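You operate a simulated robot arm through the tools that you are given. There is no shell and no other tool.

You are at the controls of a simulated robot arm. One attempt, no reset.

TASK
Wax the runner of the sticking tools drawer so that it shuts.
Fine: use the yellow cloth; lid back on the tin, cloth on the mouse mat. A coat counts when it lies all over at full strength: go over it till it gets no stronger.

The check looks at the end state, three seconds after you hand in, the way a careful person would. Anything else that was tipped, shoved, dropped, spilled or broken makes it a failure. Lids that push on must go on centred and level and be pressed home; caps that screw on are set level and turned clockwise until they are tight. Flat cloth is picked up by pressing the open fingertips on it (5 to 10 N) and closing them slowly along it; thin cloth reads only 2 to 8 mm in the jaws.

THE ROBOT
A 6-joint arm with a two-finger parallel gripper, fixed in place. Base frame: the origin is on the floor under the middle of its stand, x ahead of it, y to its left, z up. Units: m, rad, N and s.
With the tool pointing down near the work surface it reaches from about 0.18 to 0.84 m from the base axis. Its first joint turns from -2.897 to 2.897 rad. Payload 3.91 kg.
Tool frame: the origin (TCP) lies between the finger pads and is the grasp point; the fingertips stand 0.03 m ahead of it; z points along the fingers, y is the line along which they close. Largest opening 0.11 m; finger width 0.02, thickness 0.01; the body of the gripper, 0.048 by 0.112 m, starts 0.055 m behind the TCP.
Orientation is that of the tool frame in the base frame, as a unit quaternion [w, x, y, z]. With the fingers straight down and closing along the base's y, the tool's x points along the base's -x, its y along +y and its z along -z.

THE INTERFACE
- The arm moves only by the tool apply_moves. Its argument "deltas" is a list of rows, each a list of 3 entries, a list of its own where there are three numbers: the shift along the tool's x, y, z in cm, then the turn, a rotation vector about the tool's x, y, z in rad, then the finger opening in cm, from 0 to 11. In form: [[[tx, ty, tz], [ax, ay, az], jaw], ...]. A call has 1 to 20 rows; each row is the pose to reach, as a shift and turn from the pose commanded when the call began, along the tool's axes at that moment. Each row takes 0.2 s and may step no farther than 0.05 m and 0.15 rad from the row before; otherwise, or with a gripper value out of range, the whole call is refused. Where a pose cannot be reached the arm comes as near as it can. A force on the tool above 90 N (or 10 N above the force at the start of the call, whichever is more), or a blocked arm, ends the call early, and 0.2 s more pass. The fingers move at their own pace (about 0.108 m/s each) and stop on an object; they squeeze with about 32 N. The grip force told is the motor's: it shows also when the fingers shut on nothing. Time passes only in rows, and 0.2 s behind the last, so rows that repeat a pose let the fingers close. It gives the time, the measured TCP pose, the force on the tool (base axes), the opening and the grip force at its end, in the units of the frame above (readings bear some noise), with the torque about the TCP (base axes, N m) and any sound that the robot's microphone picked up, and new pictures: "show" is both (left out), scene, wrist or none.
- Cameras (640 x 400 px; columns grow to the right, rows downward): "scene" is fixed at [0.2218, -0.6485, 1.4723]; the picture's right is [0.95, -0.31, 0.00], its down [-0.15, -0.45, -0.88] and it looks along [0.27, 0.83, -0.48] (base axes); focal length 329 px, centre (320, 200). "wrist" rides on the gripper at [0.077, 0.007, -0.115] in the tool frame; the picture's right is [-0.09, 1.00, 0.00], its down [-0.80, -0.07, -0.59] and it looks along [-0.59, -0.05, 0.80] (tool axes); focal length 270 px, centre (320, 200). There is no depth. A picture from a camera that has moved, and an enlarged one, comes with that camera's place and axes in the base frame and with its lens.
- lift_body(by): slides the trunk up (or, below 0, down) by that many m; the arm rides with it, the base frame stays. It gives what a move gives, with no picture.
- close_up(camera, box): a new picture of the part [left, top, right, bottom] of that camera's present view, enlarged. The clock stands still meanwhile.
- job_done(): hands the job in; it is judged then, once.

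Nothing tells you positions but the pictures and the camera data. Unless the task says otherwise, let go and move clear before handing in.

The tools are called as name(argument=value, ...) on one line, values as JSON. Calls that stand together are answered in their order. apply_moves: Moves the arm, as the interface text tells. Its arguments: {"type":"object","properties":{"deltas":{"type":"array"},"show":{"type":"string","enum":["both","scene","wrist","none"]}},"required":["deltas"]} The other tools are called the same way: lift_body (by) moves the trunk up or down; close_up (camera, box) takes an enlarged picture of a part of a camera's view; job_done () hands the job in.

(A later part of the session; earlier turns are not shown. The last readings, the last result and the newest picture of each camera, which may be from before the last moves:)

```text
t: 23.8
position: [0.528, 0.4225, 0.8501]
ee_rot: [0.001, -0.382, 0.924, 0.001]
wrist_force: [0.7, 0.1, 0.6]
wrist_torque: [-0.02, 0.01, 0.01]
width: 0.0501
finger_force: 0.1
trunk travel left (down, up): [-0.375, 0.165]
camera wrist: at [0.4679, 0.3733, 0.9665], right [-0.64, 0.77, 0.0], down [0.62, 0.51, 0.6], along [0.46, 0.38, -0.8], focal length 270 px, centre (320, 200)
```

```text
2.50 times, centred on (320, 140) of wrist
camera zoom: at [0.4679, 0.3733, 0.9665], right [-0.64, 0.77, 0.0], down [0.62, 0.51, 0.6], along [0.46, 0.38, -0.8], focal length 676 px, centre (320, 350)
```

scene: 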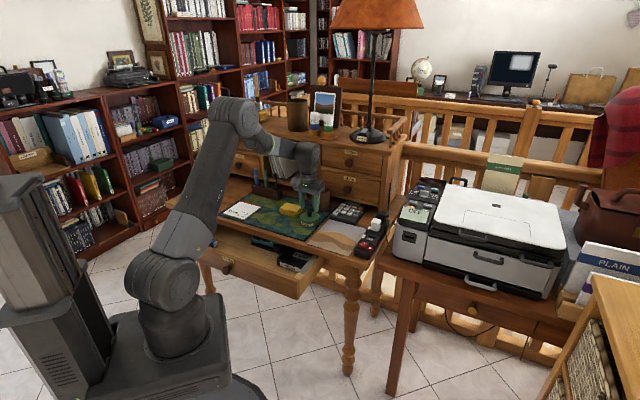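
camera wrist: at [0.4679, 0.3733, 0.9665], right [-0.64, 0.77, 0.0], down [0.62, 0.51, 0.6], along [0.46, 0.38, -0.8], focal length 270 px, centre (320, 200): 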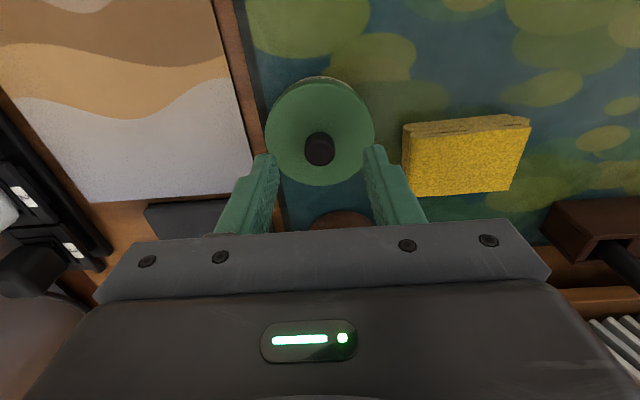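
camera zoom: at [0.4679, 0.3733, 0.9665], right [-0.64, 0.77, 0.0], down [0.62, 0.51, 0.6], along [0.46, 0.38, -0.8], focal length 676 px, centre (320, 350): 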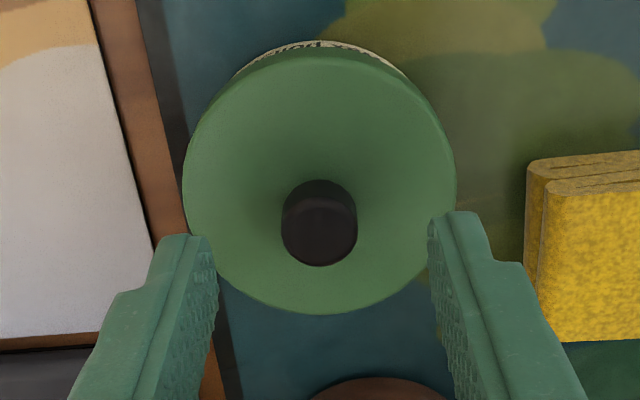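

The fingers straddle the lid knob evenly. I'll descend about 2.9 cm so the tips are just above the lid, then close on the knob.

apply_moves(deltas=[[[-0.1, 0.05, 1.2], [0, 0, 0], 5], [[-0.1, 0.05, 2.2], [0, 0, 0], 5], [[-0.1, 0.05, 2.6], [0, 0, 0], 5], [[-0.1, 0.05, 2.9], [0, 0, 0], 5], [[-0.1, 0.05, 2.9], [0, 0, 0], 3], [[-0.1, 0.05, 2.9], [0, 0, 0], 1.5], [[-0.1, 0.05, 2.9], [0, 0, 0], 1], [[-0.1, 0.05, 2.9], [0, 0, 0], 1]], show="both")

close_up(camera="scene", box=[270, 175, 350, 225])

```text
t: 25.6
position: [0.5272, 0.4251, 0.8217]
ee_rot: [0.002, -0.382, 0.924, 0.002]
wrist_force: [0.7, 0.2, -0.5]
wrist_torque: [0.0, 0.04, 0.0]
width: 0.0178
finger_force: 32.5
trunk travel left (down, up): [-0.375, 0.165]
heard: snap
camera wrist: at [0.4684, 0.375, 0.9379], right [-0.64, 0.77, 0.0], down [0.62, 0.51, 0.6], along [0.46, 0.38, -0.8], focal length 270 px, centre (320, 200)
```

scene: 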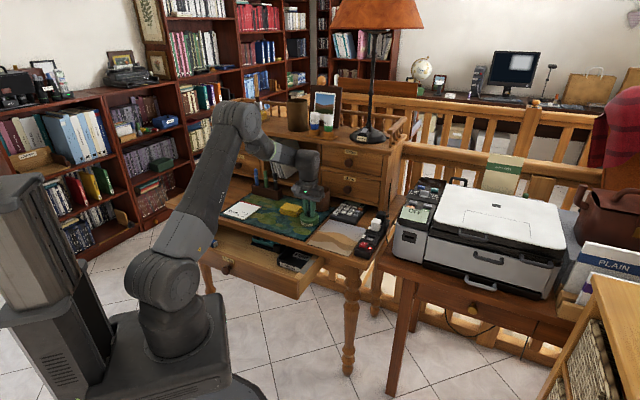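
wrist: 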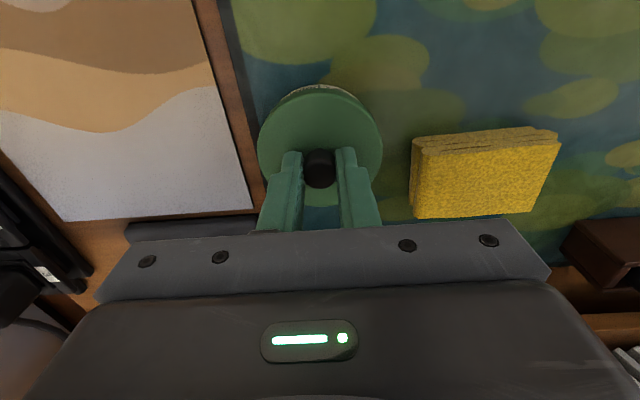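

```text
8.00 times, centred on (310, 200) of scene
camera zoom: at [0.2218, -0.6485, 1.4723], right [0.95, -0.31, 0.0], down [-0.15, -0.45, -0.88], along [0.27, 0.83, -0.48], focal length 2629 px, centre (400, 200)
```

zoom: 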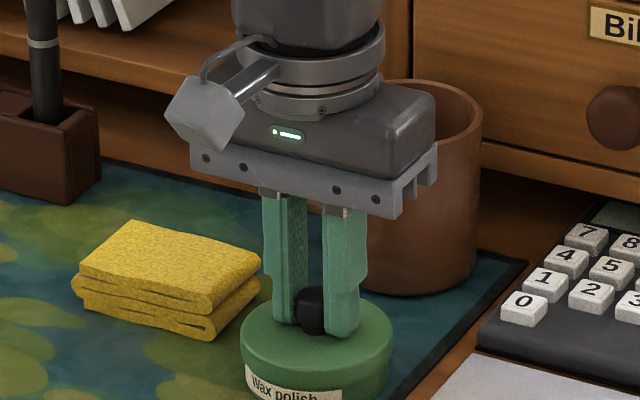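

The knob is gripped at 18 mm and I heard a snap. I'll lift straight up slowly and see whether only the lid comes.

apply_moves(deltas=[[[0, 0, -0.2], [0, 0, 0], 1], [[0, 0, -0.5], [0, 0, 0], 1], [[0, 0, -0.9], [0, 0, 0], 1], [[0, 0, -1.3], [0, 0, 0], 1]], show="wrist")

close_up(camera="scene", box=[270, 175, 350, 225])

```text
t: 26.6
position: [0.528, 0.4253, 0.8357]
ee_rot: [0.003, -0.382, 0.924, 0.001]
wrist_force: [-0.6, -0.5, 0.0]
wrist_torque: [0.02, -0.03, -0.01]
width: 0.0174
finger_force: 32.5
trunk travel left (down, up): [-0.375, 0.165]
camera wrist: at [0.4689, 0.3749, 0.9514], right [-0.64, 0.77, 0.0], down [0.62, 0.51, 0.6], along [0.46, 0.38, -0.8], focal length 270 px, centre (320, 200)
```

wrist: 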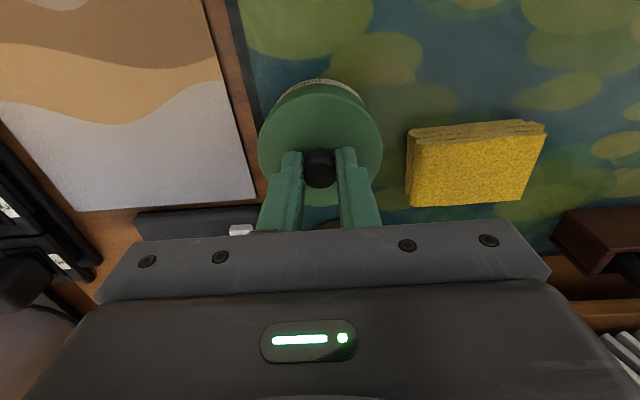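

```text
8.00 times, centred on (310, 200) of scene
camera zoom: at [0.2218, -0.6485, 1.4723], right [0.95, -0.31, 0.0], down [-0.15, -0.45, -0.88], along [0.27, 0.83, -0.48], focal length 2629 px, centre (400, 200)
```

zoom: 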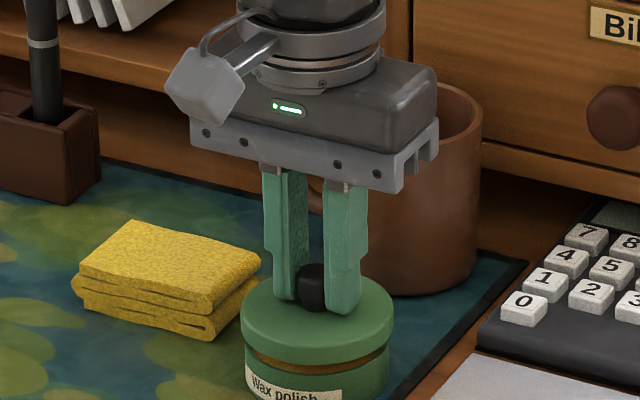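

The lid came off cleanly and the tin stayed put. I'll carry the lid to the free spot at the front of the green mat, left of the tin.

apply_moves(deltas=[[[0, 0, -2.5], [0, 0, 0], 1], [[0, 0, -5], [0, 0, 0], 1], [[1.3, 3.2, -5], [0, 0, 0], 1], [[2.6, 6.5, -5], [0, 0, 0], 1], [[3.9, 9.8, -5], [0, 0, 0], 1], [[5.2, 13.0, -5], [0, 0, 0], 1], [[6.4, 16.3, -5], [0, 0, 0], 1], [[6.4, 16.3, -5], [0, 0, 0], 1]], show="both")

close_up(camera="scene", box=[240, 170, 340, 232])

```text
t: 28.4
position: [0.3687, 0.4937, 0.8874]
ee_rot: [0.003, -0.382, 0.924, 0.001]
wrist_force: [0.5, 0.9, -0.5]
wrist_torque: [0.02, -0.01, 0.0]
width: 0.0177
finger_force: 31.8
trunk travel left (down, up): [-0.375, 0.165]
camera wrist: at [0.3086, 0.4436, 1.002], right [-0.64, 0.77, 0.0], down [0.62, 0.51, 0.6], along [0.46, 0.38, -0.8], focal length 270 px, centre (320, 200)
```

scene: 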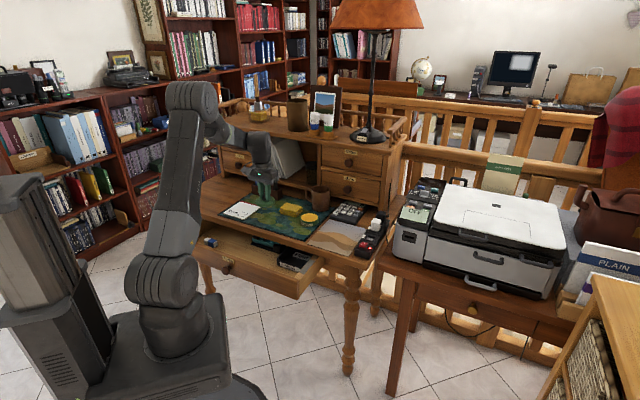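
wrist: 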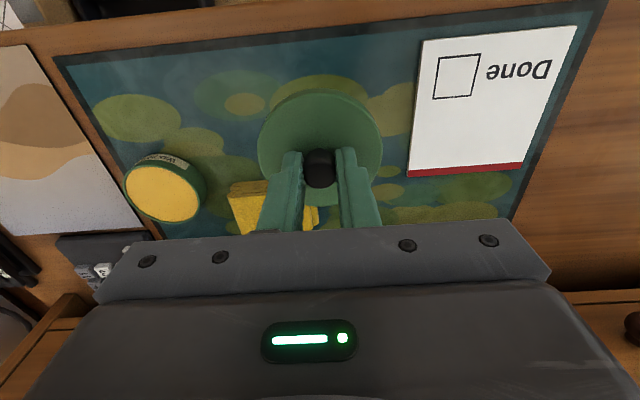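

```text
6.40 times, centred on (290, 201) of scene
camera zoom: at [0.2218, -0.6485, 1.4723], right [0.95, -0.31, 0.0], down [-0.15, -0.45, -0.88], along [0.27, 0.83, -0.48], focal length 2103 px, centre (512, 194)
```

zoom: 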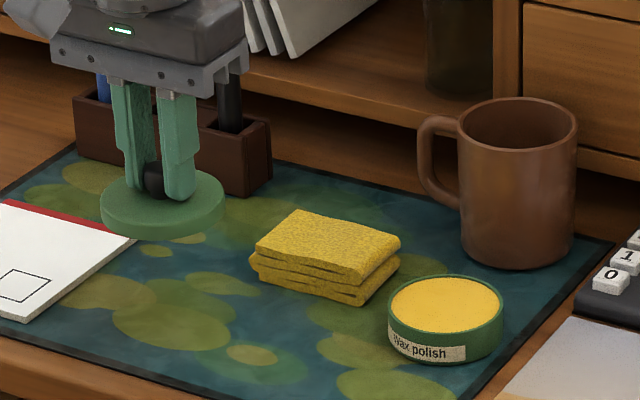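

The tin is full of yellow wax, and the lid hangs level over a free patch between the notepad and the cloth. I'll lower it until it touches the mat.

apply_moves(deltas=[[[0, 0, 3], [0, 0, 0], 1], [[0, 0, 6], [0, 0, 0], 1], [[0, 0, 7.2], [0, 0, 0], 1], [[0, 0, 7.6], [0, 0, 0], 1], [[0, 0, 7.9], [0, 0, 0], 1]], show="both")

close_up(camera="scene", box=[240, 170, 340, 232])

```text
t: 29.6
position: [0.368, 0.494, 0.8071]
ee_rot: [0.003, -0.382, 0.924, 0.001]
wrist_force: [-0.5, 0.2, -0.2]
wrist_torque: [0.0, -0.03, 0.02]
width: 0.0176
finger_force: 32.5
trunk travel left (down, up): [-0.375, 0.165]
camera wrist: at [0.308, 0.4445, 0.922], right [-0.64, 0.77, 0.0], down [0.62, 0.51, 0.6], along [0.46, 0.38, -0.8], focal length 270 px, centre (320, 200)
```

scene: 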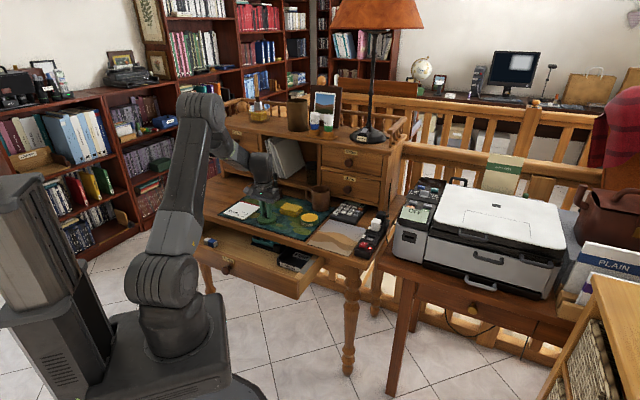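
wrist: 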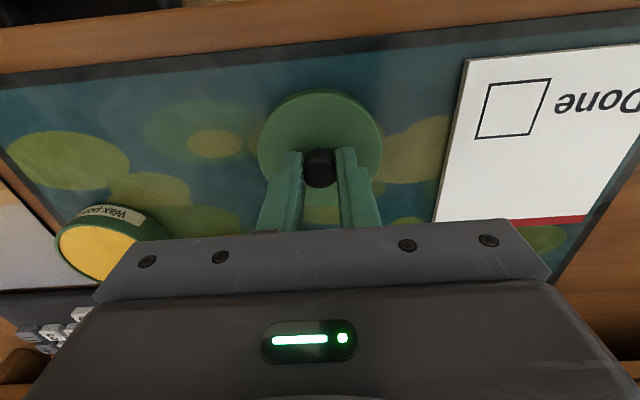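

```text
6.40 times, centred on (290, 201) of scene
camera zoom: at [0.2218, -0.6485, 1.4723], right [0.95, -0.31, 0.0], down [-0.15, -0.45, -0.88], along [0.27, 0.83, -0.48], focal length 2103 px, centre (512, 194)
```

zoom: 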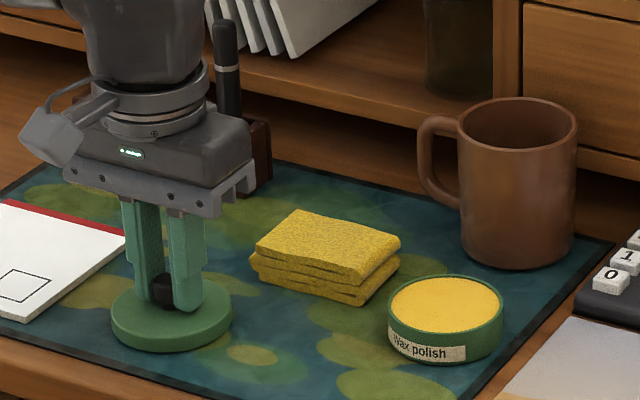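

The lid is nearly down, with no contact force yet. I'll keep lowering in small steps.

apply_moves(deltas=[[[0, 0, 0.15], [0, 0, 0], 1], [[0, 0, 0.3], [0, 0, 0], 1], [[0, 0, 0.45], [0, 0, 0], 1]], show="none")

close_up(camera="scene", box=[240, 195, 300, 232])

```text
t: 30.4
position: [0.3683, 0.4941, 0.8013]
ee_rot: [0.002, -0.383, 0.924, 0.001]
wrist_force: [0.3, -0.8, -0.1]
wrist_torque: [0.0, -0.01, 0.01]
width: 0.0175
finger_force: 32.5
trunk travel left (down, up): [-0.375, 0.165]
```

```text
10.67 times, centred on (270, 214) of scene
camera zoom: at [0.2218, -0.6485, 1.4723], right [0.95, -0.31, 0.0], down [-0.15, -0.45, -0.88], along [0.27, 0.83, -0.48], focal length 3505 px, centre (853, 56)
```

zoom: 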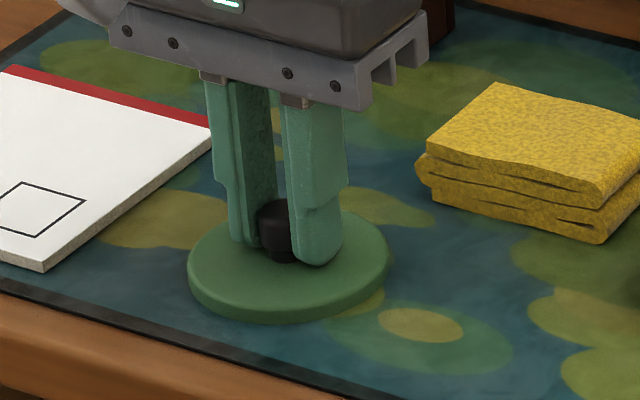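

Still no contact at z 0.801. I'll continue down in 1 mm steps.

apply_moves(deltas=[[[0, 0, 0.1], [0, 0, 0], 1], [[0, 0, 0.2], [0, 0, 0], 1], [[0, 0, 0.3], [0, 0, 0], 1]], show="none")

```text
t: 31.2
position: [0.3688, 0.4938, 0.7995]
ee_rot: [0.002, -0.382, 0.924, 0.0]
wrist_force: [0.0, -1.1, 1.1]
wrist_torque: [0.0, 0.01, 0.01]
width: 0.0173
finger_force: 31.8
trunk travel left (down, up): [-0.375, 0.165]
```

apply_moves(deltas=[[[0, 0, 0.1], [0, 0, 0], 1], [[0, 0, 0.2], [0, 0, 0], 1]], show="none")

close_up(camera="scene", box=[240, 195, 300, 232])

```text
t: 31.8
position: [0.3683, 0.4942, 0.7988]
ee_rot: [0.003, -0.382, 0.924, 0.001]
wrist_force: [-0.4, 1.8, 12.5]
wrist_torque: [-0.03, 0.18, -0.01]
width: 0.0175
finger_force: 31.8
trunk travel left (down, up): [-0.375, 0.165]
```

```text
10.67 times, centred on (270, 214) of scene
camera zoom: at [0.2218, -0.6485, 1.4723], right [0.95, -0.31, 0.0], down [-0.15, -0.45, -0.88], along [0.27, 0.83, -0.48], focal length 3505 px, centre (853, 56)
```

zoom: 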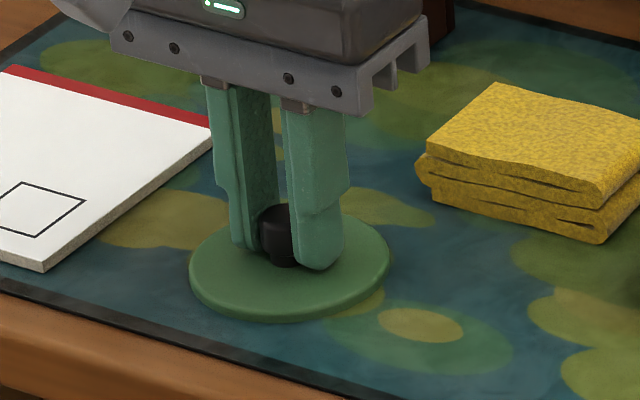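

The lid rests on the mat with 12 N of contact. I'll ease off, open the fingers and rise.

apply_moves(deltas=[[[0, 0, -0.15], [0, 0, 0], 1], [[0, 0, -0.15], [0, 0, 0], 3], [[0, 0, -0.15], [0, 0, 0], 5], [[0, 0, -2.5], [0, 0, 0], 5], [[0, 0, -6], [0, 0, 0], 7], [[0, 0, -10], [0, 0, 0], 9], [[0, 0, -10], [0, 0, 0], 9]], show="both")

close_up(camera="scene", box=[240, 170, 340, 232])

```text
t: 33.4
position: [0.3667, 0.4949, 0.896]
ee_rot: [0.003, -0.382, 0.924, 0.001]
wrist_force: [-1.1, 0.0, 0.4]
wrist_torque: [0.02, 0.01, -0.02]
width: 0.0898
finger_force: 0.1
trunk travel left (down, up): [-0.375, 0.165]
camera wrist: at [0.3075, 0.4446, 1.0114], right [-0.64, 0.77, 0.0], down [0.62, 0.51, 0.6], along [0.46, 0.38, -0.8], focal length 270 px, centre (320, 200)
```

scene: 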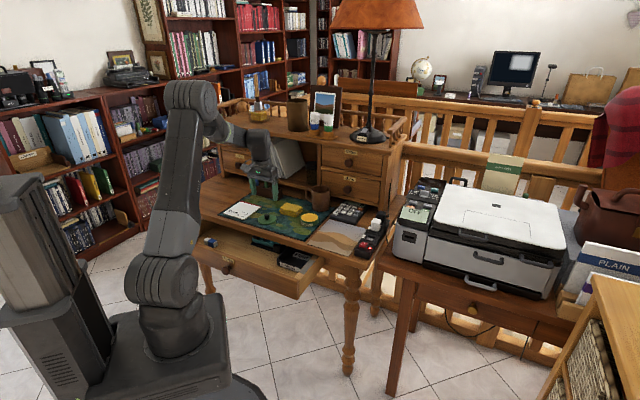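
wrist: 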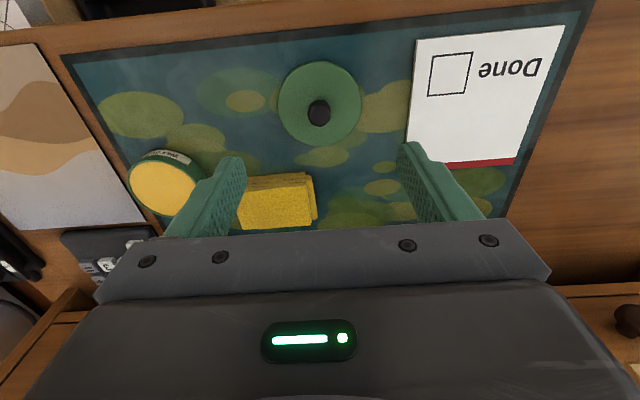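

```text
6.40 times, centred on (290, 201) of scene
camera zoom: at [0.2218, -0.6485, 1.4723], right [0.95, -0.31, 0.0], down [-0.15, -0.45, -0.88], along [0.27, 0.83, -0.48], focal length 2103 px, centre (512, 194)
```

zoom: 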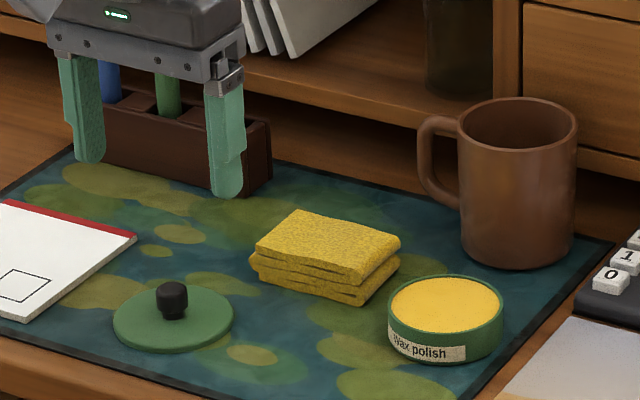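

The lid lies flat near (0.368, 0.494). The folded cloth is about 8 by 6 by 2 cm, centred near (0.473, 0.521). I'll move above it with the fingers open to 10 cm, turned slightly to match its edges.

apply_moves(deltas=[[[-3.1, -1.9, 0], [0, 0, 0.02], 10], [[-6.3, -3.8, 0], [0, 0, 0.04], 10], [[-9.43, -5.66, 0], [0, 0, 0.06], 10], [[-9.43, -5.66, 0], [0, 0, 0.06], 10]], show="both")

close_up(camera="wrist", box=[200, 40, 440, 230])

```text
t: 34.4
position: [0.4763, 0.5219, 0.8963]
ee_rot: [0.002, -0.354, 0.935, 0.001]
wrist_force: [0.7, 0.0, -0.1]
wrist_torque: [0.0, -0.01, 0.02]
width: 0.1001
finger_force: 0.0
trunk travel left (down, up): [-0.375, 0.165]
camera wrist: at [0.4129, 0.4759, 1.0118], right [-0.59, 0.8, 0.0], down [0.65, 0.48, 0.6], along [0.48, 0.35, -0.8], focal length 270 px, centre (320, 200)
```

scene: 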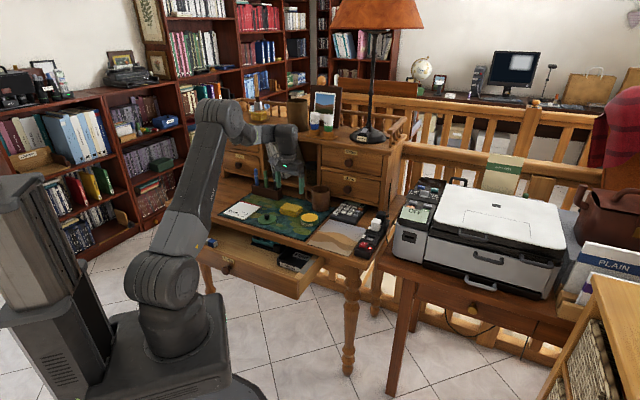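
wrist: 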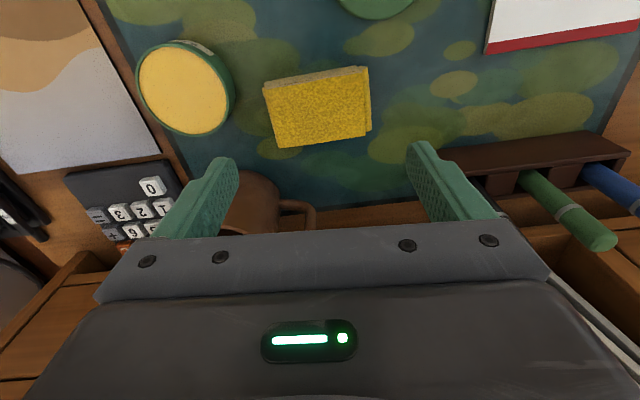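

```text
2.11 times, centred on (320, 135) of wrist
camera zoom: at [0.4129, 0.4759, 1.0118], right [-0.59, 0.8, 0.0], down [0.65, 0.48, 0.6], along [0.48, 0.35, -0.8], focal length 569 px, centre (320, 337)
```

zoom: 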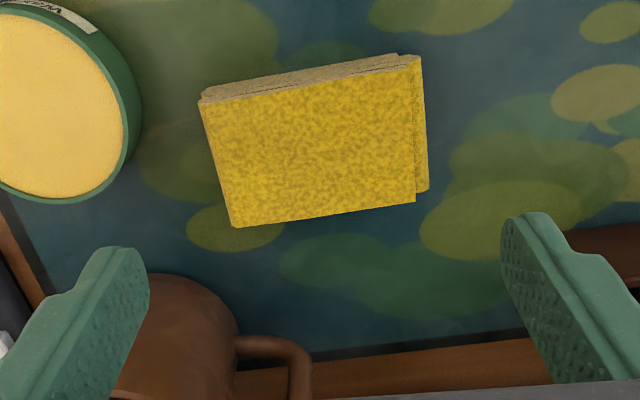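

In base axes the cloth's edges lie at exactly 45°, so I'll turn the wrist back by 0.06 rad. Then I'll descend with the fingertips to about mid-thickness of the cloth.

apply_moves(deltas=[[[0, -0.1, 3], [0, 0, -0.03], 10], [[0.06, -0.2, 6], [0, 0, -0.06], 10], [[0.06, -0.23, 8], [0, 0, -0.06], 10], [[0.06, -0.23, 8], [0, 0, -0.06], 10]], show="wrist")

close_up(camera="scene", box=[260, 165, 340, 215])

```text
t: 35.4
position: [0.4766, 0.5195, 0.8174]
ee_rot: [0.002, -0.382, 0.924, 0.001]
wrist_force: [0.3, -0.4, 0.5]
wrist_torque: [0.02, 0.0, 0.01]
width: 0.0998
finger_force: 0.0
trunk travel left (down, up): [-0.375, 0.165]
camera wrist: at [0.4171, 0.4693, 0.9323], right [-0.64, 0.77, 0.0], down [0.62, 0.51, 0.6], along [0.46, 0.38, -0.8], focal length 270 px, centre (320, 200)
```

wrist: 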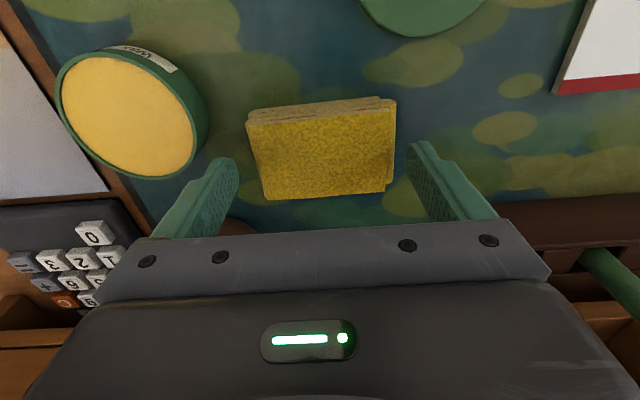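

```text
8.00 times, centred on (300, 190) of scene
camera zoom: at [0.2218, -0.6485, 1.4723], right [0.95, -0.31, 0.0], down [-0.15, -0.45, -0.88], along [0.27, 0.83, -0.48], focal length 2629 px, centre (480, 280)
```

zoom: 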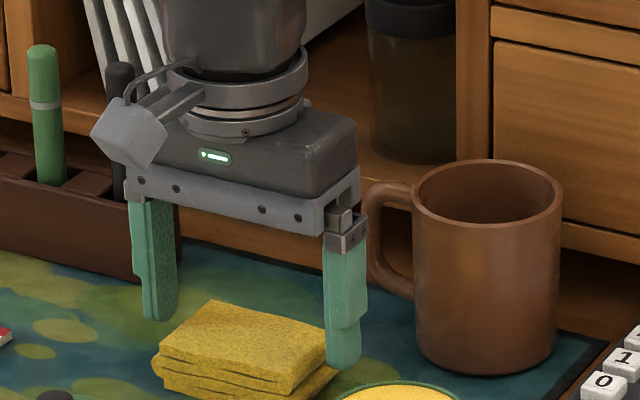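

The fingers straddle the cloth evenly. I'll lower 2 cm more and close slowly on its sides.

apply_moves(deltas=[[[0.3, 0, 1], [0, 0, 0], 10], [[0.3, 0, 2.0], [0, 0, 0], 10], [[0.3, 0, 2.0], [0, 0, 0], 9], [[0.3, 0, 2.0], [0, 0, 0], 8], [[0.3, 0, 2.0], [0, 0, 0], 7], [[0.3, 0, 2.0], [0, 0, 0], 6.5], [[0.3, 0, 2.0], [0, 0, 0], 6.5]], show="wrist")

close_up(camera="scene", box=[260, 165, 340, 215])

```text
t: 37.0
position: [0.4747, 0.5165, 0.7982]
ee_rot: [0.002, -0.382, 0.924, 0.001]
wrist_force: [-0.4, 0.7, 0.9]
wrist_torque: [0.01, 0.0, 0.03]
width: 0.0785
finger_force: 32.0
trunk travel left (down, up): [-0.375, 0.165]
camera wrist: at [0.415, 0.4671, 0.9133], right [-0.64, 0.77, 0.0], down [0.62, 0.51, 0.6], along [0.46, 0.38, -0.8], focal length 270 px, centre (320, 200)
```

wrist: 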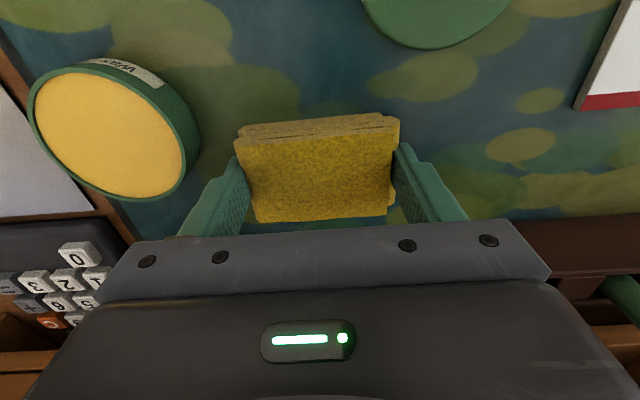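

```text
8.00 times, centred on (300, 190) of scene
camera zoom: at [0.2218, -0.6485, 1.4723], right [0.95, -0.31, 0.0], down [-0.15, -0.45, -0.88], along [0.27, 0.83, -0.48], focal length 2629 px, centre (480, 280)
```

zoom: 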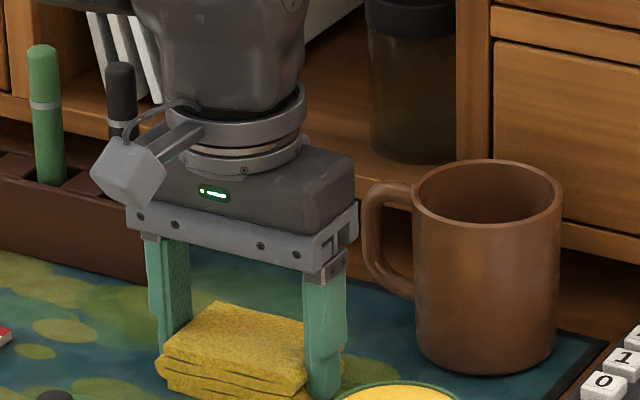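

The cloth is held at 78.5 mm. I'll lift it and see how much of it hangs below the fingertips.

apply_moves(deltas=[[[0, 0, -1], [0, 0, 0], 6.5], [[0, 0, -3], [0, 0, 0], 6.5], [[0, 0, -6], [0, 0, 0], 6.5], [[0, 0, -9], [0, 0, 0], 6.5], [[0, 0, -9], [0, 0, 0], 6.5]], show="both")

close_up(camera="scene", box=[260, 150, 340, 200])

```text
t: 38.2
position: [0.4747, 0.518, 0.8887]
ee_rot: [0.002, -0.382, 0.924, 0.001]
wrist_force: [-0.8, -0.6, 0.1]
wrist_torque: [-0.01, 0.0, 0.02]
width: 0.0788
finger_force: 31.9
trunk travel left (down, up): [-0.375, 0.165]
camera wrist: at [0.4143, 0.4679, 1.0032], right [-0.64, 0.77, 0.0], down [0.62, 0.51, 0.6], along [0.46, 0.38, -0.8], focal length 270 px, centre (320, 200)
```

scene: 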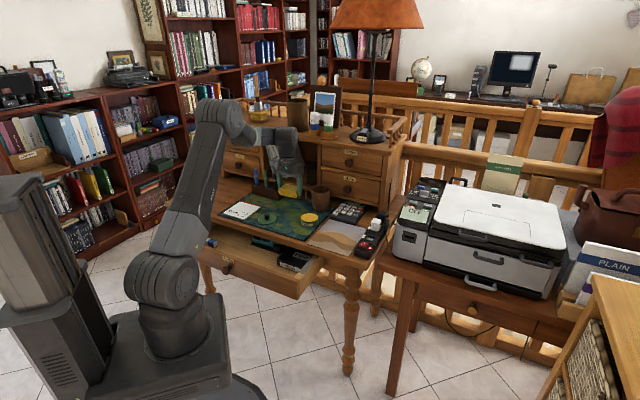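
wrist: 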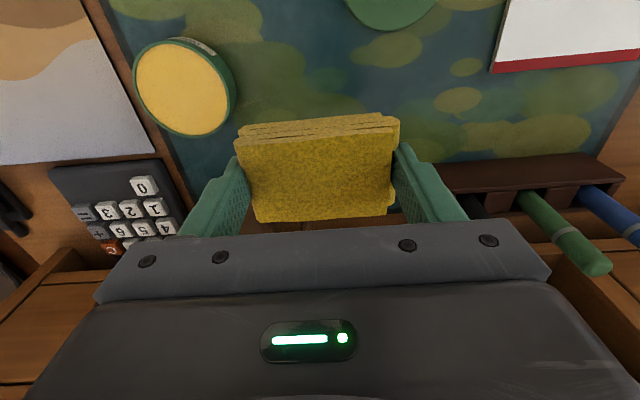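

```text
8.00 times, centred on (300, 175) of scene
camera zoom: at [0.2218, -0.6485, 1.4723], right [0.95, -0.31, 0.0], down [-0.15, -0.45, -0.88], along [0.27, 0.83, -0.48], focal length 2629 px, centre (480, 400)
```

zoom: 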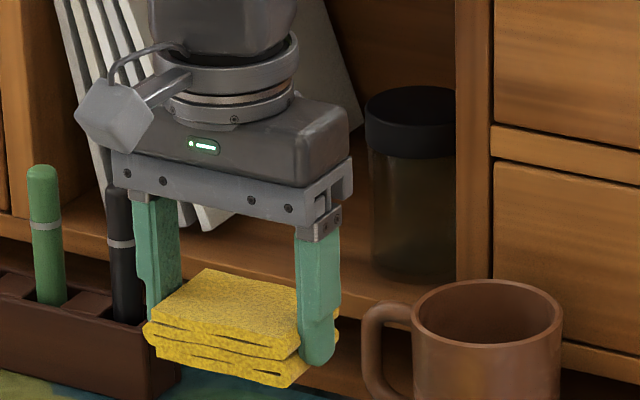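

The cloth is held firmly, with about 1 cm protruding below the fingertips. I'll take it over the open tin and lower it toward the wax.

apply_moves(deltas=[[[1.0, -3.5, 0], [0, 0, 0], 6.5], [[2.1, -7.0, 0], [0, 0, 0], 6.5], [[3.1, -10.4, 0], [0, 0, 0], 6.5], [[3.1, -10.4, 3], [0, 0, 0], 6.5], [[3.1, -10.4, 5.5], [0, 0, 0], 6.5], [[3.1, -10.4, 6.2], [0, 0, 0], 6.5], [[3.1, -10.4, 6.4], [0, 0, 0], 6.5]], show="both")

close_up(camera="scene", box=[270, 170, 350, 220])

```text
t: 39.8
position: [0.5275, 0.4217, 0.8242]
ee_rot: [0.003, -0.381, 0.924, 0.001]
wrist_force: [-0.6, 0.4, -0.5]
wrist_torque: [0.01, 0.01, 0.01]
width: 0.0785
finger_force: 32.1
trunk travel left (down, up): [-0.375, 0.165]
camera wrist: at [0.4666, 0.3717, 0.9393], right [-0.64, 0.77, 0.0], down [0.62, 0.51, 0.6], along [0.46, 0.38, -0.8], focal length 270 px, centre (320, 200)
```

scene: 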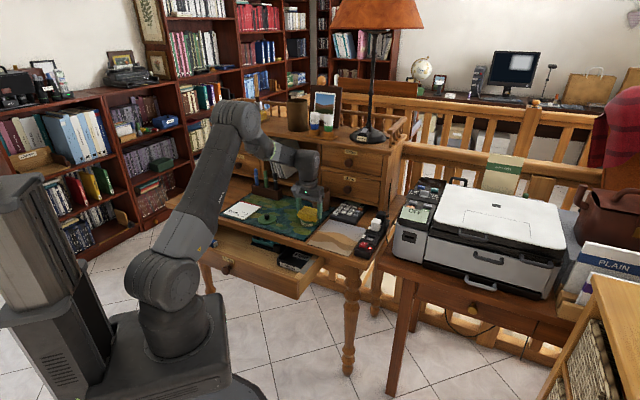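
wrist: 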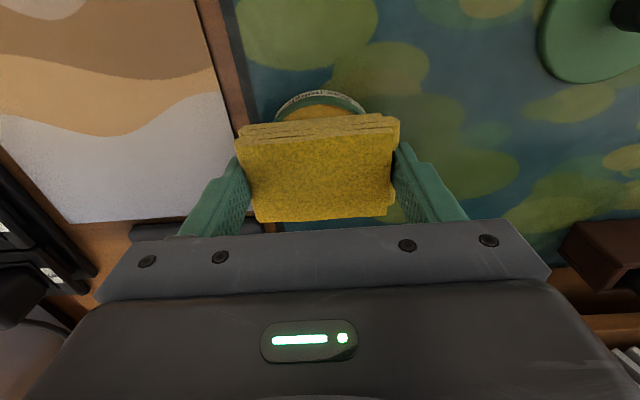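

```text
8.00 times, centred on (310, 195) of scene
camera zoom: at [0.2218, -0.6485, 1.4723], right [0.95, -0.31, 0.0], down [-0.15, -0.45, -0.88], along [0.27, 0.83, -0.48], focal length 2629 px, centre (400, 240)
```

zoom: 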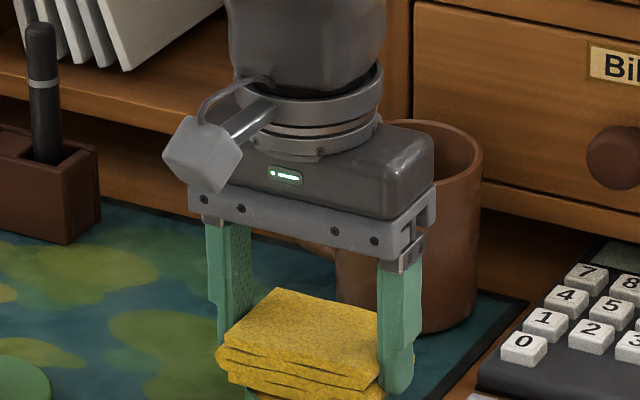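

The cloth is centred just above the tin. I'll lower it in small steps and press lightly on the wax.

apply_moves(deltas=[[[0, 0, 0.15], [0, 0, 0], 6.5], [[0, 0, 0.3], [0, 0, 0], 6.5], [[0, 0, 0.45], [0, 0, 0], 6.5]], show="none")

```text
t: 40.6
position: [0.5261, 0.4217, 0.8217]
ee_rot: [0.004, -0.381, 0.924, 0.002]
wrist_force: [1.9, 1.5, 16.1]
wrist_torque: [-0.06, 0.18, -0.01]
width: 0.0786
finger_force: 31.6
trunk travel left (down, up): [-0.375, 0.165]
```

The cloth presses on the wax with 16 N. I'll hold briefly, lift off and check the wax surface and the cloth.

apply_moves(deltas=[[[0, 0, 0.05], [0, 0, 0], 6.5], [[0, 0, 0.05], [0, 0, 0], 6.5], [[0, 0, 0.05], [0, 0, 0], 6.5], [[0, 0, -1], [0, 0, 0], 6.5], [[0, 0, -4], [0, 0, 0], 6.5], [[0, 0, -8], [0, 0, 0], 6.5], [[0, 0, -8], [0, 0, 0], 6.5]], show="both")

close_up(camera="scene", box=[270, 160, 350, 225])

close_up(camera="wrist", box=[200, 20, 440, 230])

```text
t: 42.2
position: [0.5242, 0.4198, 0.8987]
ee_rot: [0.002, -0.382, 0.924, 0.001]
wrist_force: [0.4, -0.1, -1.9]
wrist_torque: [0.04, -0.01, 0.02]
width: 0.0786
finger_force: 31.7
trunk travel left (down, up): [-0.375, 0.165]
camera wrist: at [0.4641, 0.3703, 1.0149], right [-0.64, 0.77, 0.0], down [0.62, 0.51, 0.6], along [0.46, 0.38, -0.8], focal length 270 px, centre (320, 200)
```

scene: 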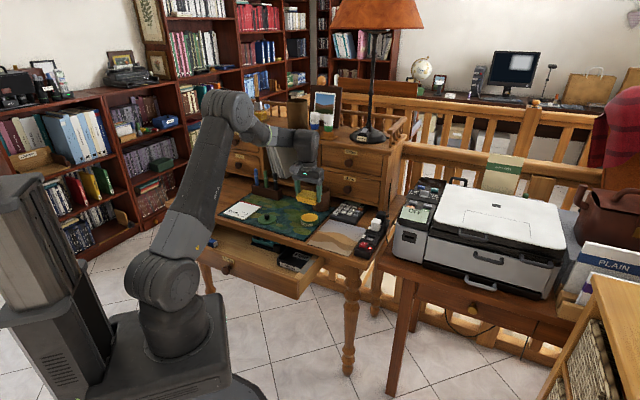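
wrist: 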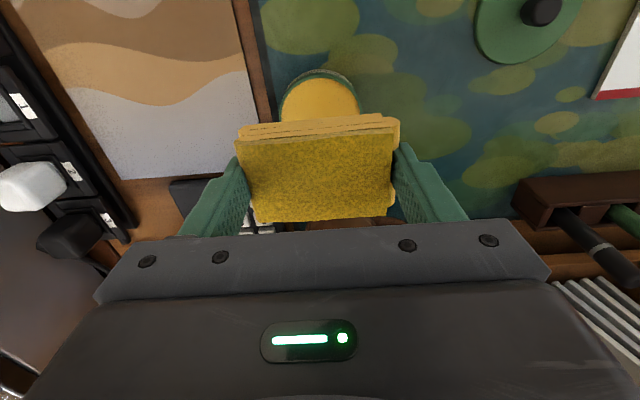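

```text
6.15 times, centred on (310, 192) of scene
camera zoom: at [0.2218, -0.6485, 1.4723], right [0.95, -0.31, 0.0], down [-0.15, -0.45, -0.88], along [0.27, 0.83, -0.48], focal length 2022 px, centre (382, 246)
```

zoom: 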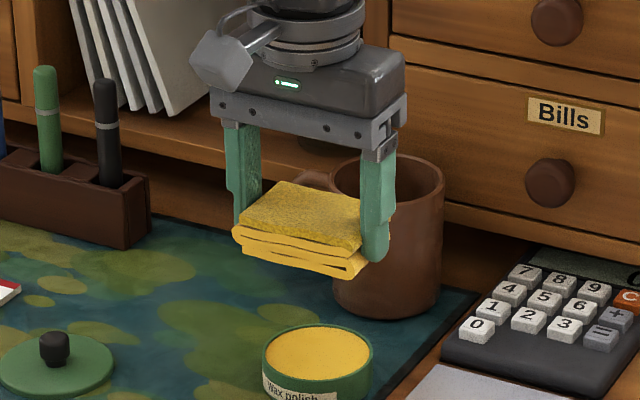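

```text
1.90 times, centred on (320, 125) of wrist
camera zoom: at [0.4641, 0.3703, 1.0149], right [-0.64, 0.77, 0.0], down [0.62, 0.51, 0.6], along [0.46, 0.38, -0.8], focal length 515 px, centre (320, 343)
```

zoom: 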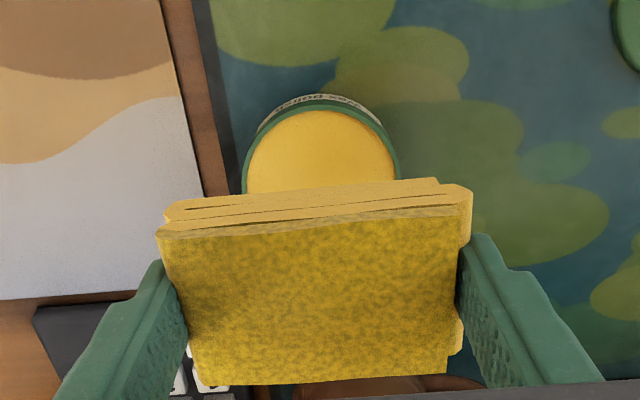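

The cloth's lower layers have turned a lighter, waxy yellow, so it has picked up wax. I'll carry it over to above the runner strip on the drawer's right wall.

apply_moves(deltas=[[[3.8, -1.6, 0], [0, 0, 0], 6.5], [[7.6, -3.2, 0], [0, 0, 0], 6.5], [[11.4, -4.8, 0], [0, 0, 0], 6.5], [[15.2, -6.4, 0], [0, 0, 0], 6.5], [[19.0, -8.0, 0], [0, 0, 0], 6.5], [[22.75, -9.5, 0], [0, 0, 0], 6.5], [[22.75, -9.5, 0], [0, 0, 0], 6.5]], show="both")

close_up(camera="scene", box=[240, 200, 370, 290])

close_up(camera="wrist", box=[200, 20, 440, 230])

```text
t: 43.8
position: [0.4315, 0.1942, 0.8959]
ee_rot: [0.002, -0.382, 0.924, 0.001]
wrist_force: [1.0, 0.2, 0.6]
wrist_torque: [-0.01, 0.0, 0.01]
width: 0.0783
finger_force: 32.2
trunk travel left (down, up): [-0.375, 0.165]
camera wrist: at [0.3704, 0.1437, 1.0112], right [-0.64, 0.77, 0.0], down [0.61, 0.51, 0.6], along [0.46, 0.38, -0.8], focal length 270 px, centre (320, 200)
```

scene: 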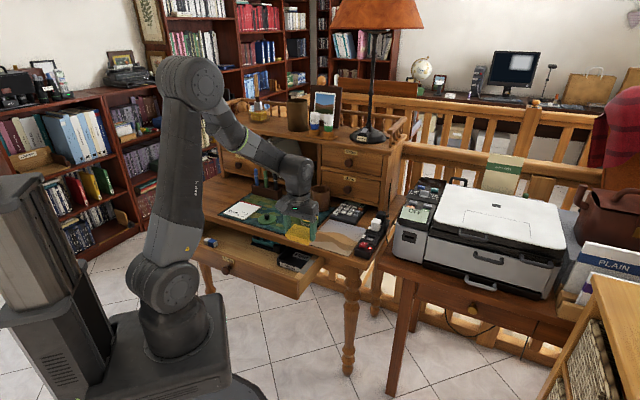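
wrist: 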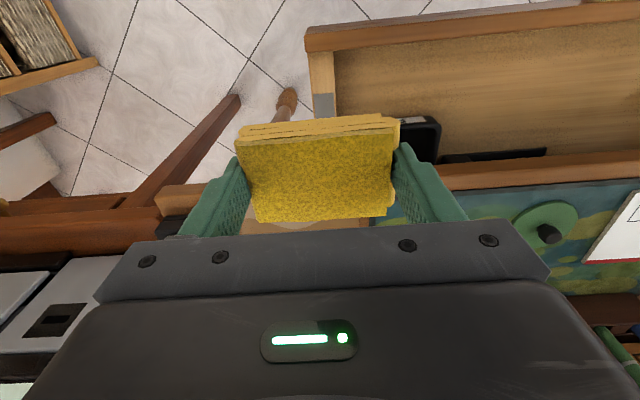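

```text
4.44 times, centred on (305, 245) of scene
camera zoom: at [0.2218, -0.6485, 1.4723], right [0.95, -0.31, 0.0], down [-0.15, -0.45, -0.88], along [0.27, 0.83, -0.48], focal length 1460 px, centre (387, 0)
```

zoom: 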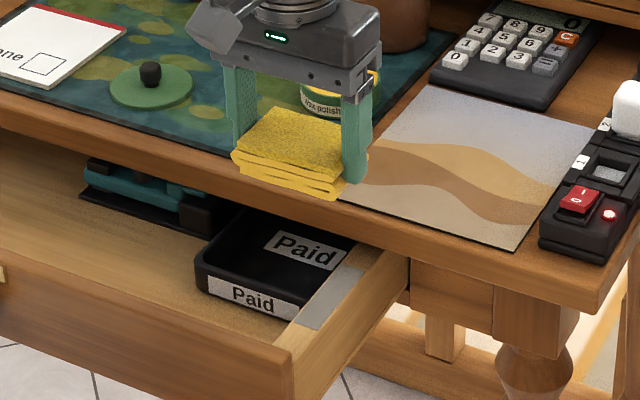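

```text
1.90 times, centred on (320, 125) of wrist
camera zoom: at [0.3704, 0.1437, 1.0112], right [-0.64, 0.77, 0.0], down [0.61, 0.51, 0.6], along [0.46, 0.38, -0.8], focal length 515 px, centre (320, 343)
```

zoom: 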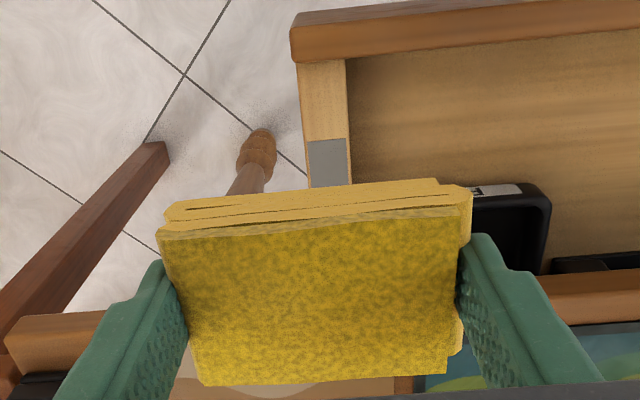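

The strip's near end is at about u = 0.45 along the desk-depth axis (v ≈ 0.161 along the desk front), with the wall top near z 0.702. Its far end sits right at the table edge. I'll move over the strip and descend to just above it.

apply_moves(deltas=[[[-1.6, 0, 2], [0, 0, 0], 6.5], [[-3.2, 0, 5], [0, 0, 0], 6.5], [[-3.2, 0, 8], [0, 0, 0], 6.5], [[-3.2, 0, 11], [0, 0, 0], 6.5], [[-3.2, 0, 13.5], [0, 0, 0], 6.5], [[-3.2, 0, 13.5], [0, 0, 0], 6.5]], show="both")

close_up(camera="scene", box=[260, 210, 350, 266])

close_up(camera="wrist", box=[200, 20, 440, 230])

```text
t: 45.2
position: [0.4544, 0.219, 0.7619]
ee_rot: [0.001, -0.382, 0.924, 0.0]
wrist_force: [-0.3, 1.0, -0.2]
wrist_torque: [0.0, -0.02, -0.03]
width: 0.0785
finger_force: 32.4
trunk travel left (down, up): [-0.375, 0.165]
camera wrist: at [0.3943, 0.1679, 0.8777], right [-0.64, 0.77, 0.0], down [0.62, 0.51, 0.6], along [0.46, 0.38, -0.8], focal length 270 px, centre (320, 200)
```

scene: 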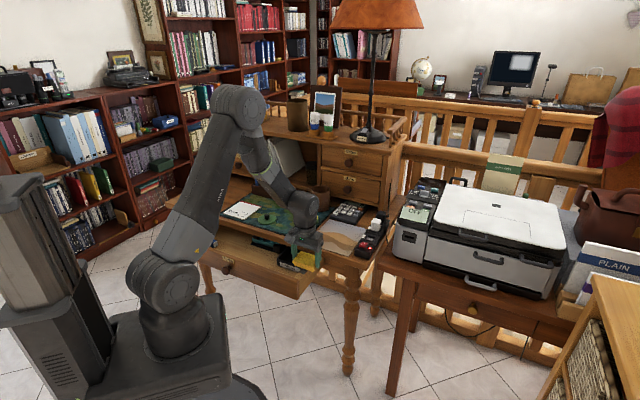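
wrist: 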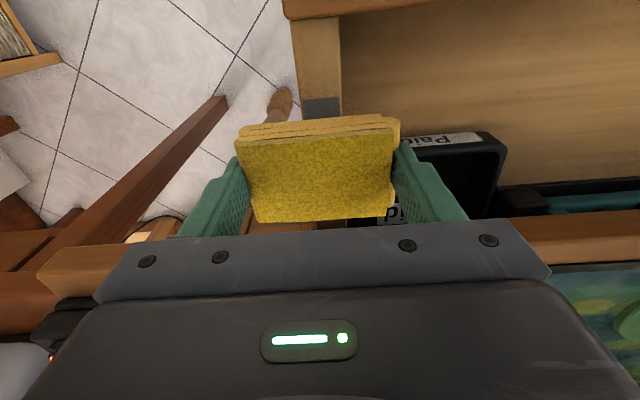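

```text
7.11 times, centred on (305, 238) of scene
camera zoom: at [0.2218, -0.6485, 1.4723], right [0.95, -0.31, 0.0], down [-0.15, -0.45, -0.88], along [0.27, 0.83, -0.48], focal length 2337 px, centre (427, -70)
```

zoom: 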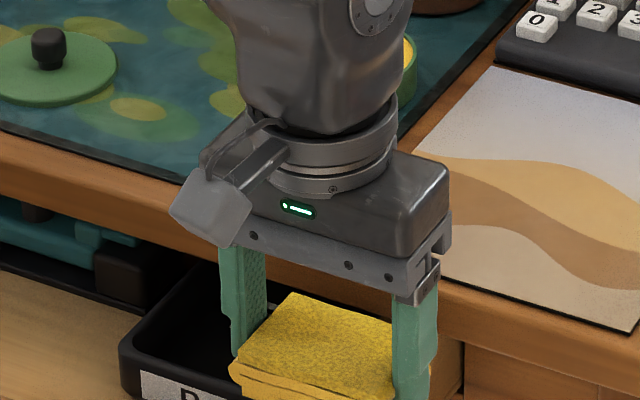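

```text
1.90 times, centred on (320, 125) of wrist
camera zoom: at [0.3943, 0.1679, 0.8777], right [-0.64, 0.77, 0.0], down [0.62, 0.51, 0.6], along [0.46, 0.38, -0.8], focal length 515 px, centre (320, 343)
```

zoom: 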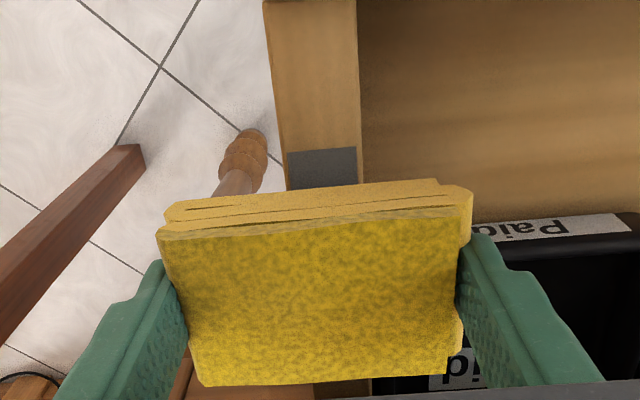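

The cloth is about 2 cm above the strip. I'll lower gently until it touches.

apply_moves(deltas=[[[0, 0, 0.5], [0, 0, 0], 6.5], [[0, 0, 1.0], [0, 0, 0], 6.5], [[0, 0, 1.3], [0, 0, 0], 6.5], [[0, 0, 1.5], [0, 0, 0], 6.5]], show="wrist")

```text
t: 46.2
position: [0.4531, 0.2178, 0.7477]
ee_rot: [0.002, -0.382, 0.924, 0.0]
wrist_force: [1.2, -0.4, 0.3]
wrist_torque: [-0.02, 0.0, 0.01]
width: 0.0786
finger_force: 31.4
trunk travel left (down, up): [-0.375, 0.165]
camera wrist: at [0.3935, 0.1666, 0.8631], right [-0.64, 0.77, 0.0], down [0.62, 0.51, 0.6], along [0.46, 0.38, -0.8], focal length 270 px, centre (320, 200)
```

wrist: 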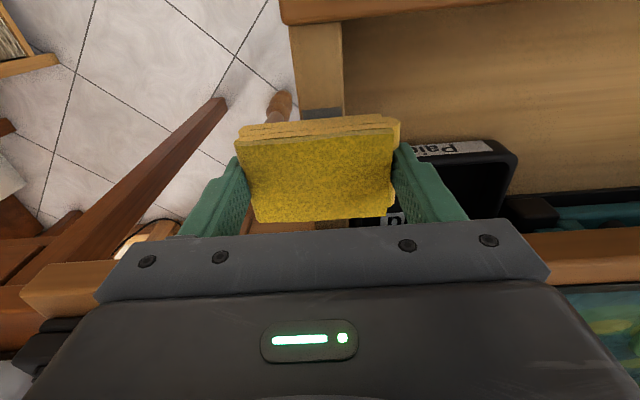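

apply_moves(deltas=[[[0, 0, 0.2], [0, 0, 0], 6.5], [[0, 0, 0.4], [0, 0, 0], 6.5], [[0, 0, 0.55], [0, 0, 0], 6.5]], show="none")

```text
t: 47.0
position: [0.4537, 0.2171, 0.7433]
ee_rot: [0.004, -0.383, 0.924, 0.0]
wrist_force: [1.1, -0.5, 16.1]
wrist_torque: [-0.03, 0.05, 0.05]
width: 0.0788
finger_force: 31.6
trunk travel left (down, up): [-0.375, 0.165]
```

The cloth is in contact with 16 N. I'll stroke toward me (outward, so the drawer stays against its stop), lift, and look at the strip.

apply_moves(deltas=[[[0.8, 0, 0], [0, 0, 0], 6.5], [[1.6, 0, 0], [0, 0, 0], 6.5], [[2.4, 0, 0], [0, 0, 0], 6.5], [[3.2, 0, 0], [0, 0, 0], 6.5], [[3.2, 0, -1], [0, 0, 0], 6.5], [[3.2, 0, -4], [0, 0, 0], 6.5], [[3.2, 4, -7], [0, 0, 0], 6.5], [[3.2, 8, -7], [0, 0, 0], 6.5], [[3.2, 8, -7], [0, 0, 0], 6.5]], show="both")

close_up(camera="scene", box=[260, 220, 350, 276])

close_up(camera="wrist", box=[100, 20, 340, 230])

```text
t: 49.0
position: [0.3771, 0.2515, 0.8108]
ee_rot: [0.001, -0.382, 0.924, 0.0]
wrist_force: [0.6, -0.2, -0.7]
wrist_torque: [0.0, 0.0, 0.0]
width: 0.0789
finger_force: 32.2
trunk travel left (down, up): [-0.375, 0.165]
camera wrist: at [0.3156, 0.2, 0.9262], right [-0.64, 0.77, 0.0], down [0.62, 0.51, 0.6], along [0.46, 0.38, -0.8], focal length 270 px, centre (320, 200)
```

scene: 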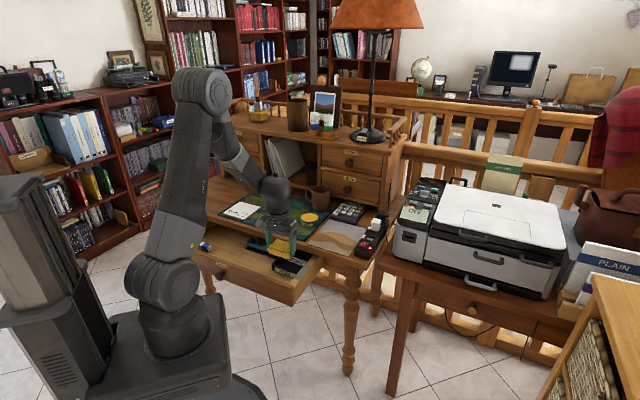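
wrist: 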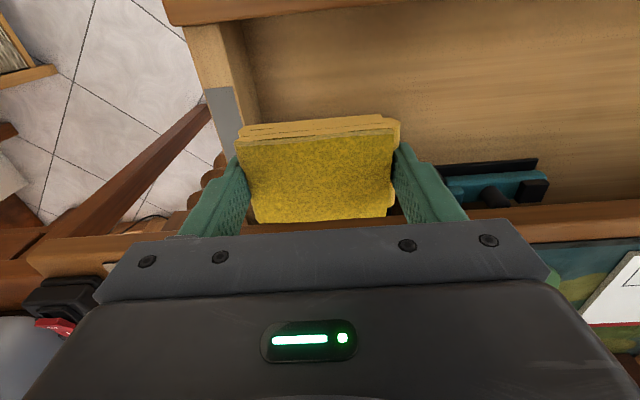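

```text
7.11 times, centred on (305, 248) of scene
camera zoom: at [0.2218, -0.6485, 1.4723], right [0.95, -0.31, 0.0], down [-0.15, -0.45, -0.88], along [0.27, 0.83, -0.48], focal length 2337 px, centre (427, -141)
```

zoom: 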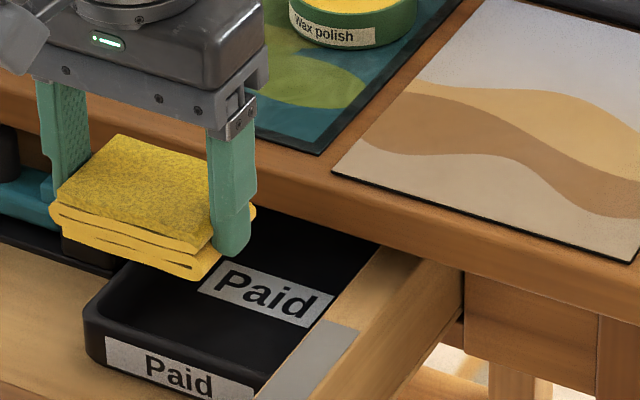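

```text
1.90 times, centred on (220, 125) of wrist
camera zoom: at [0.3156, 0.2, 0.9262], right [-0.64, 0.77, 0.0], down [0.62, 0.51, 0.6], along [0.46, 0.38, -0.8], focal length 515 px, centre (510, 343)
```

zoom: 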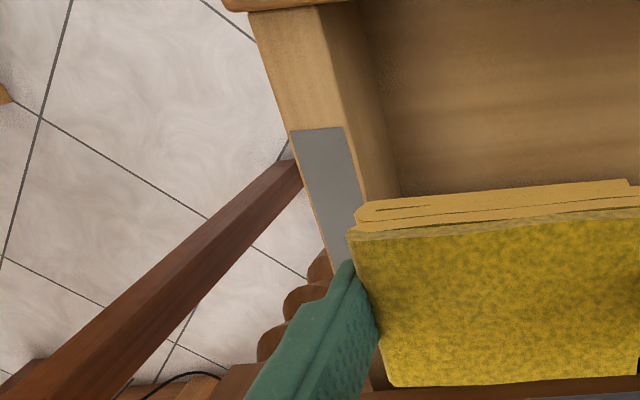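

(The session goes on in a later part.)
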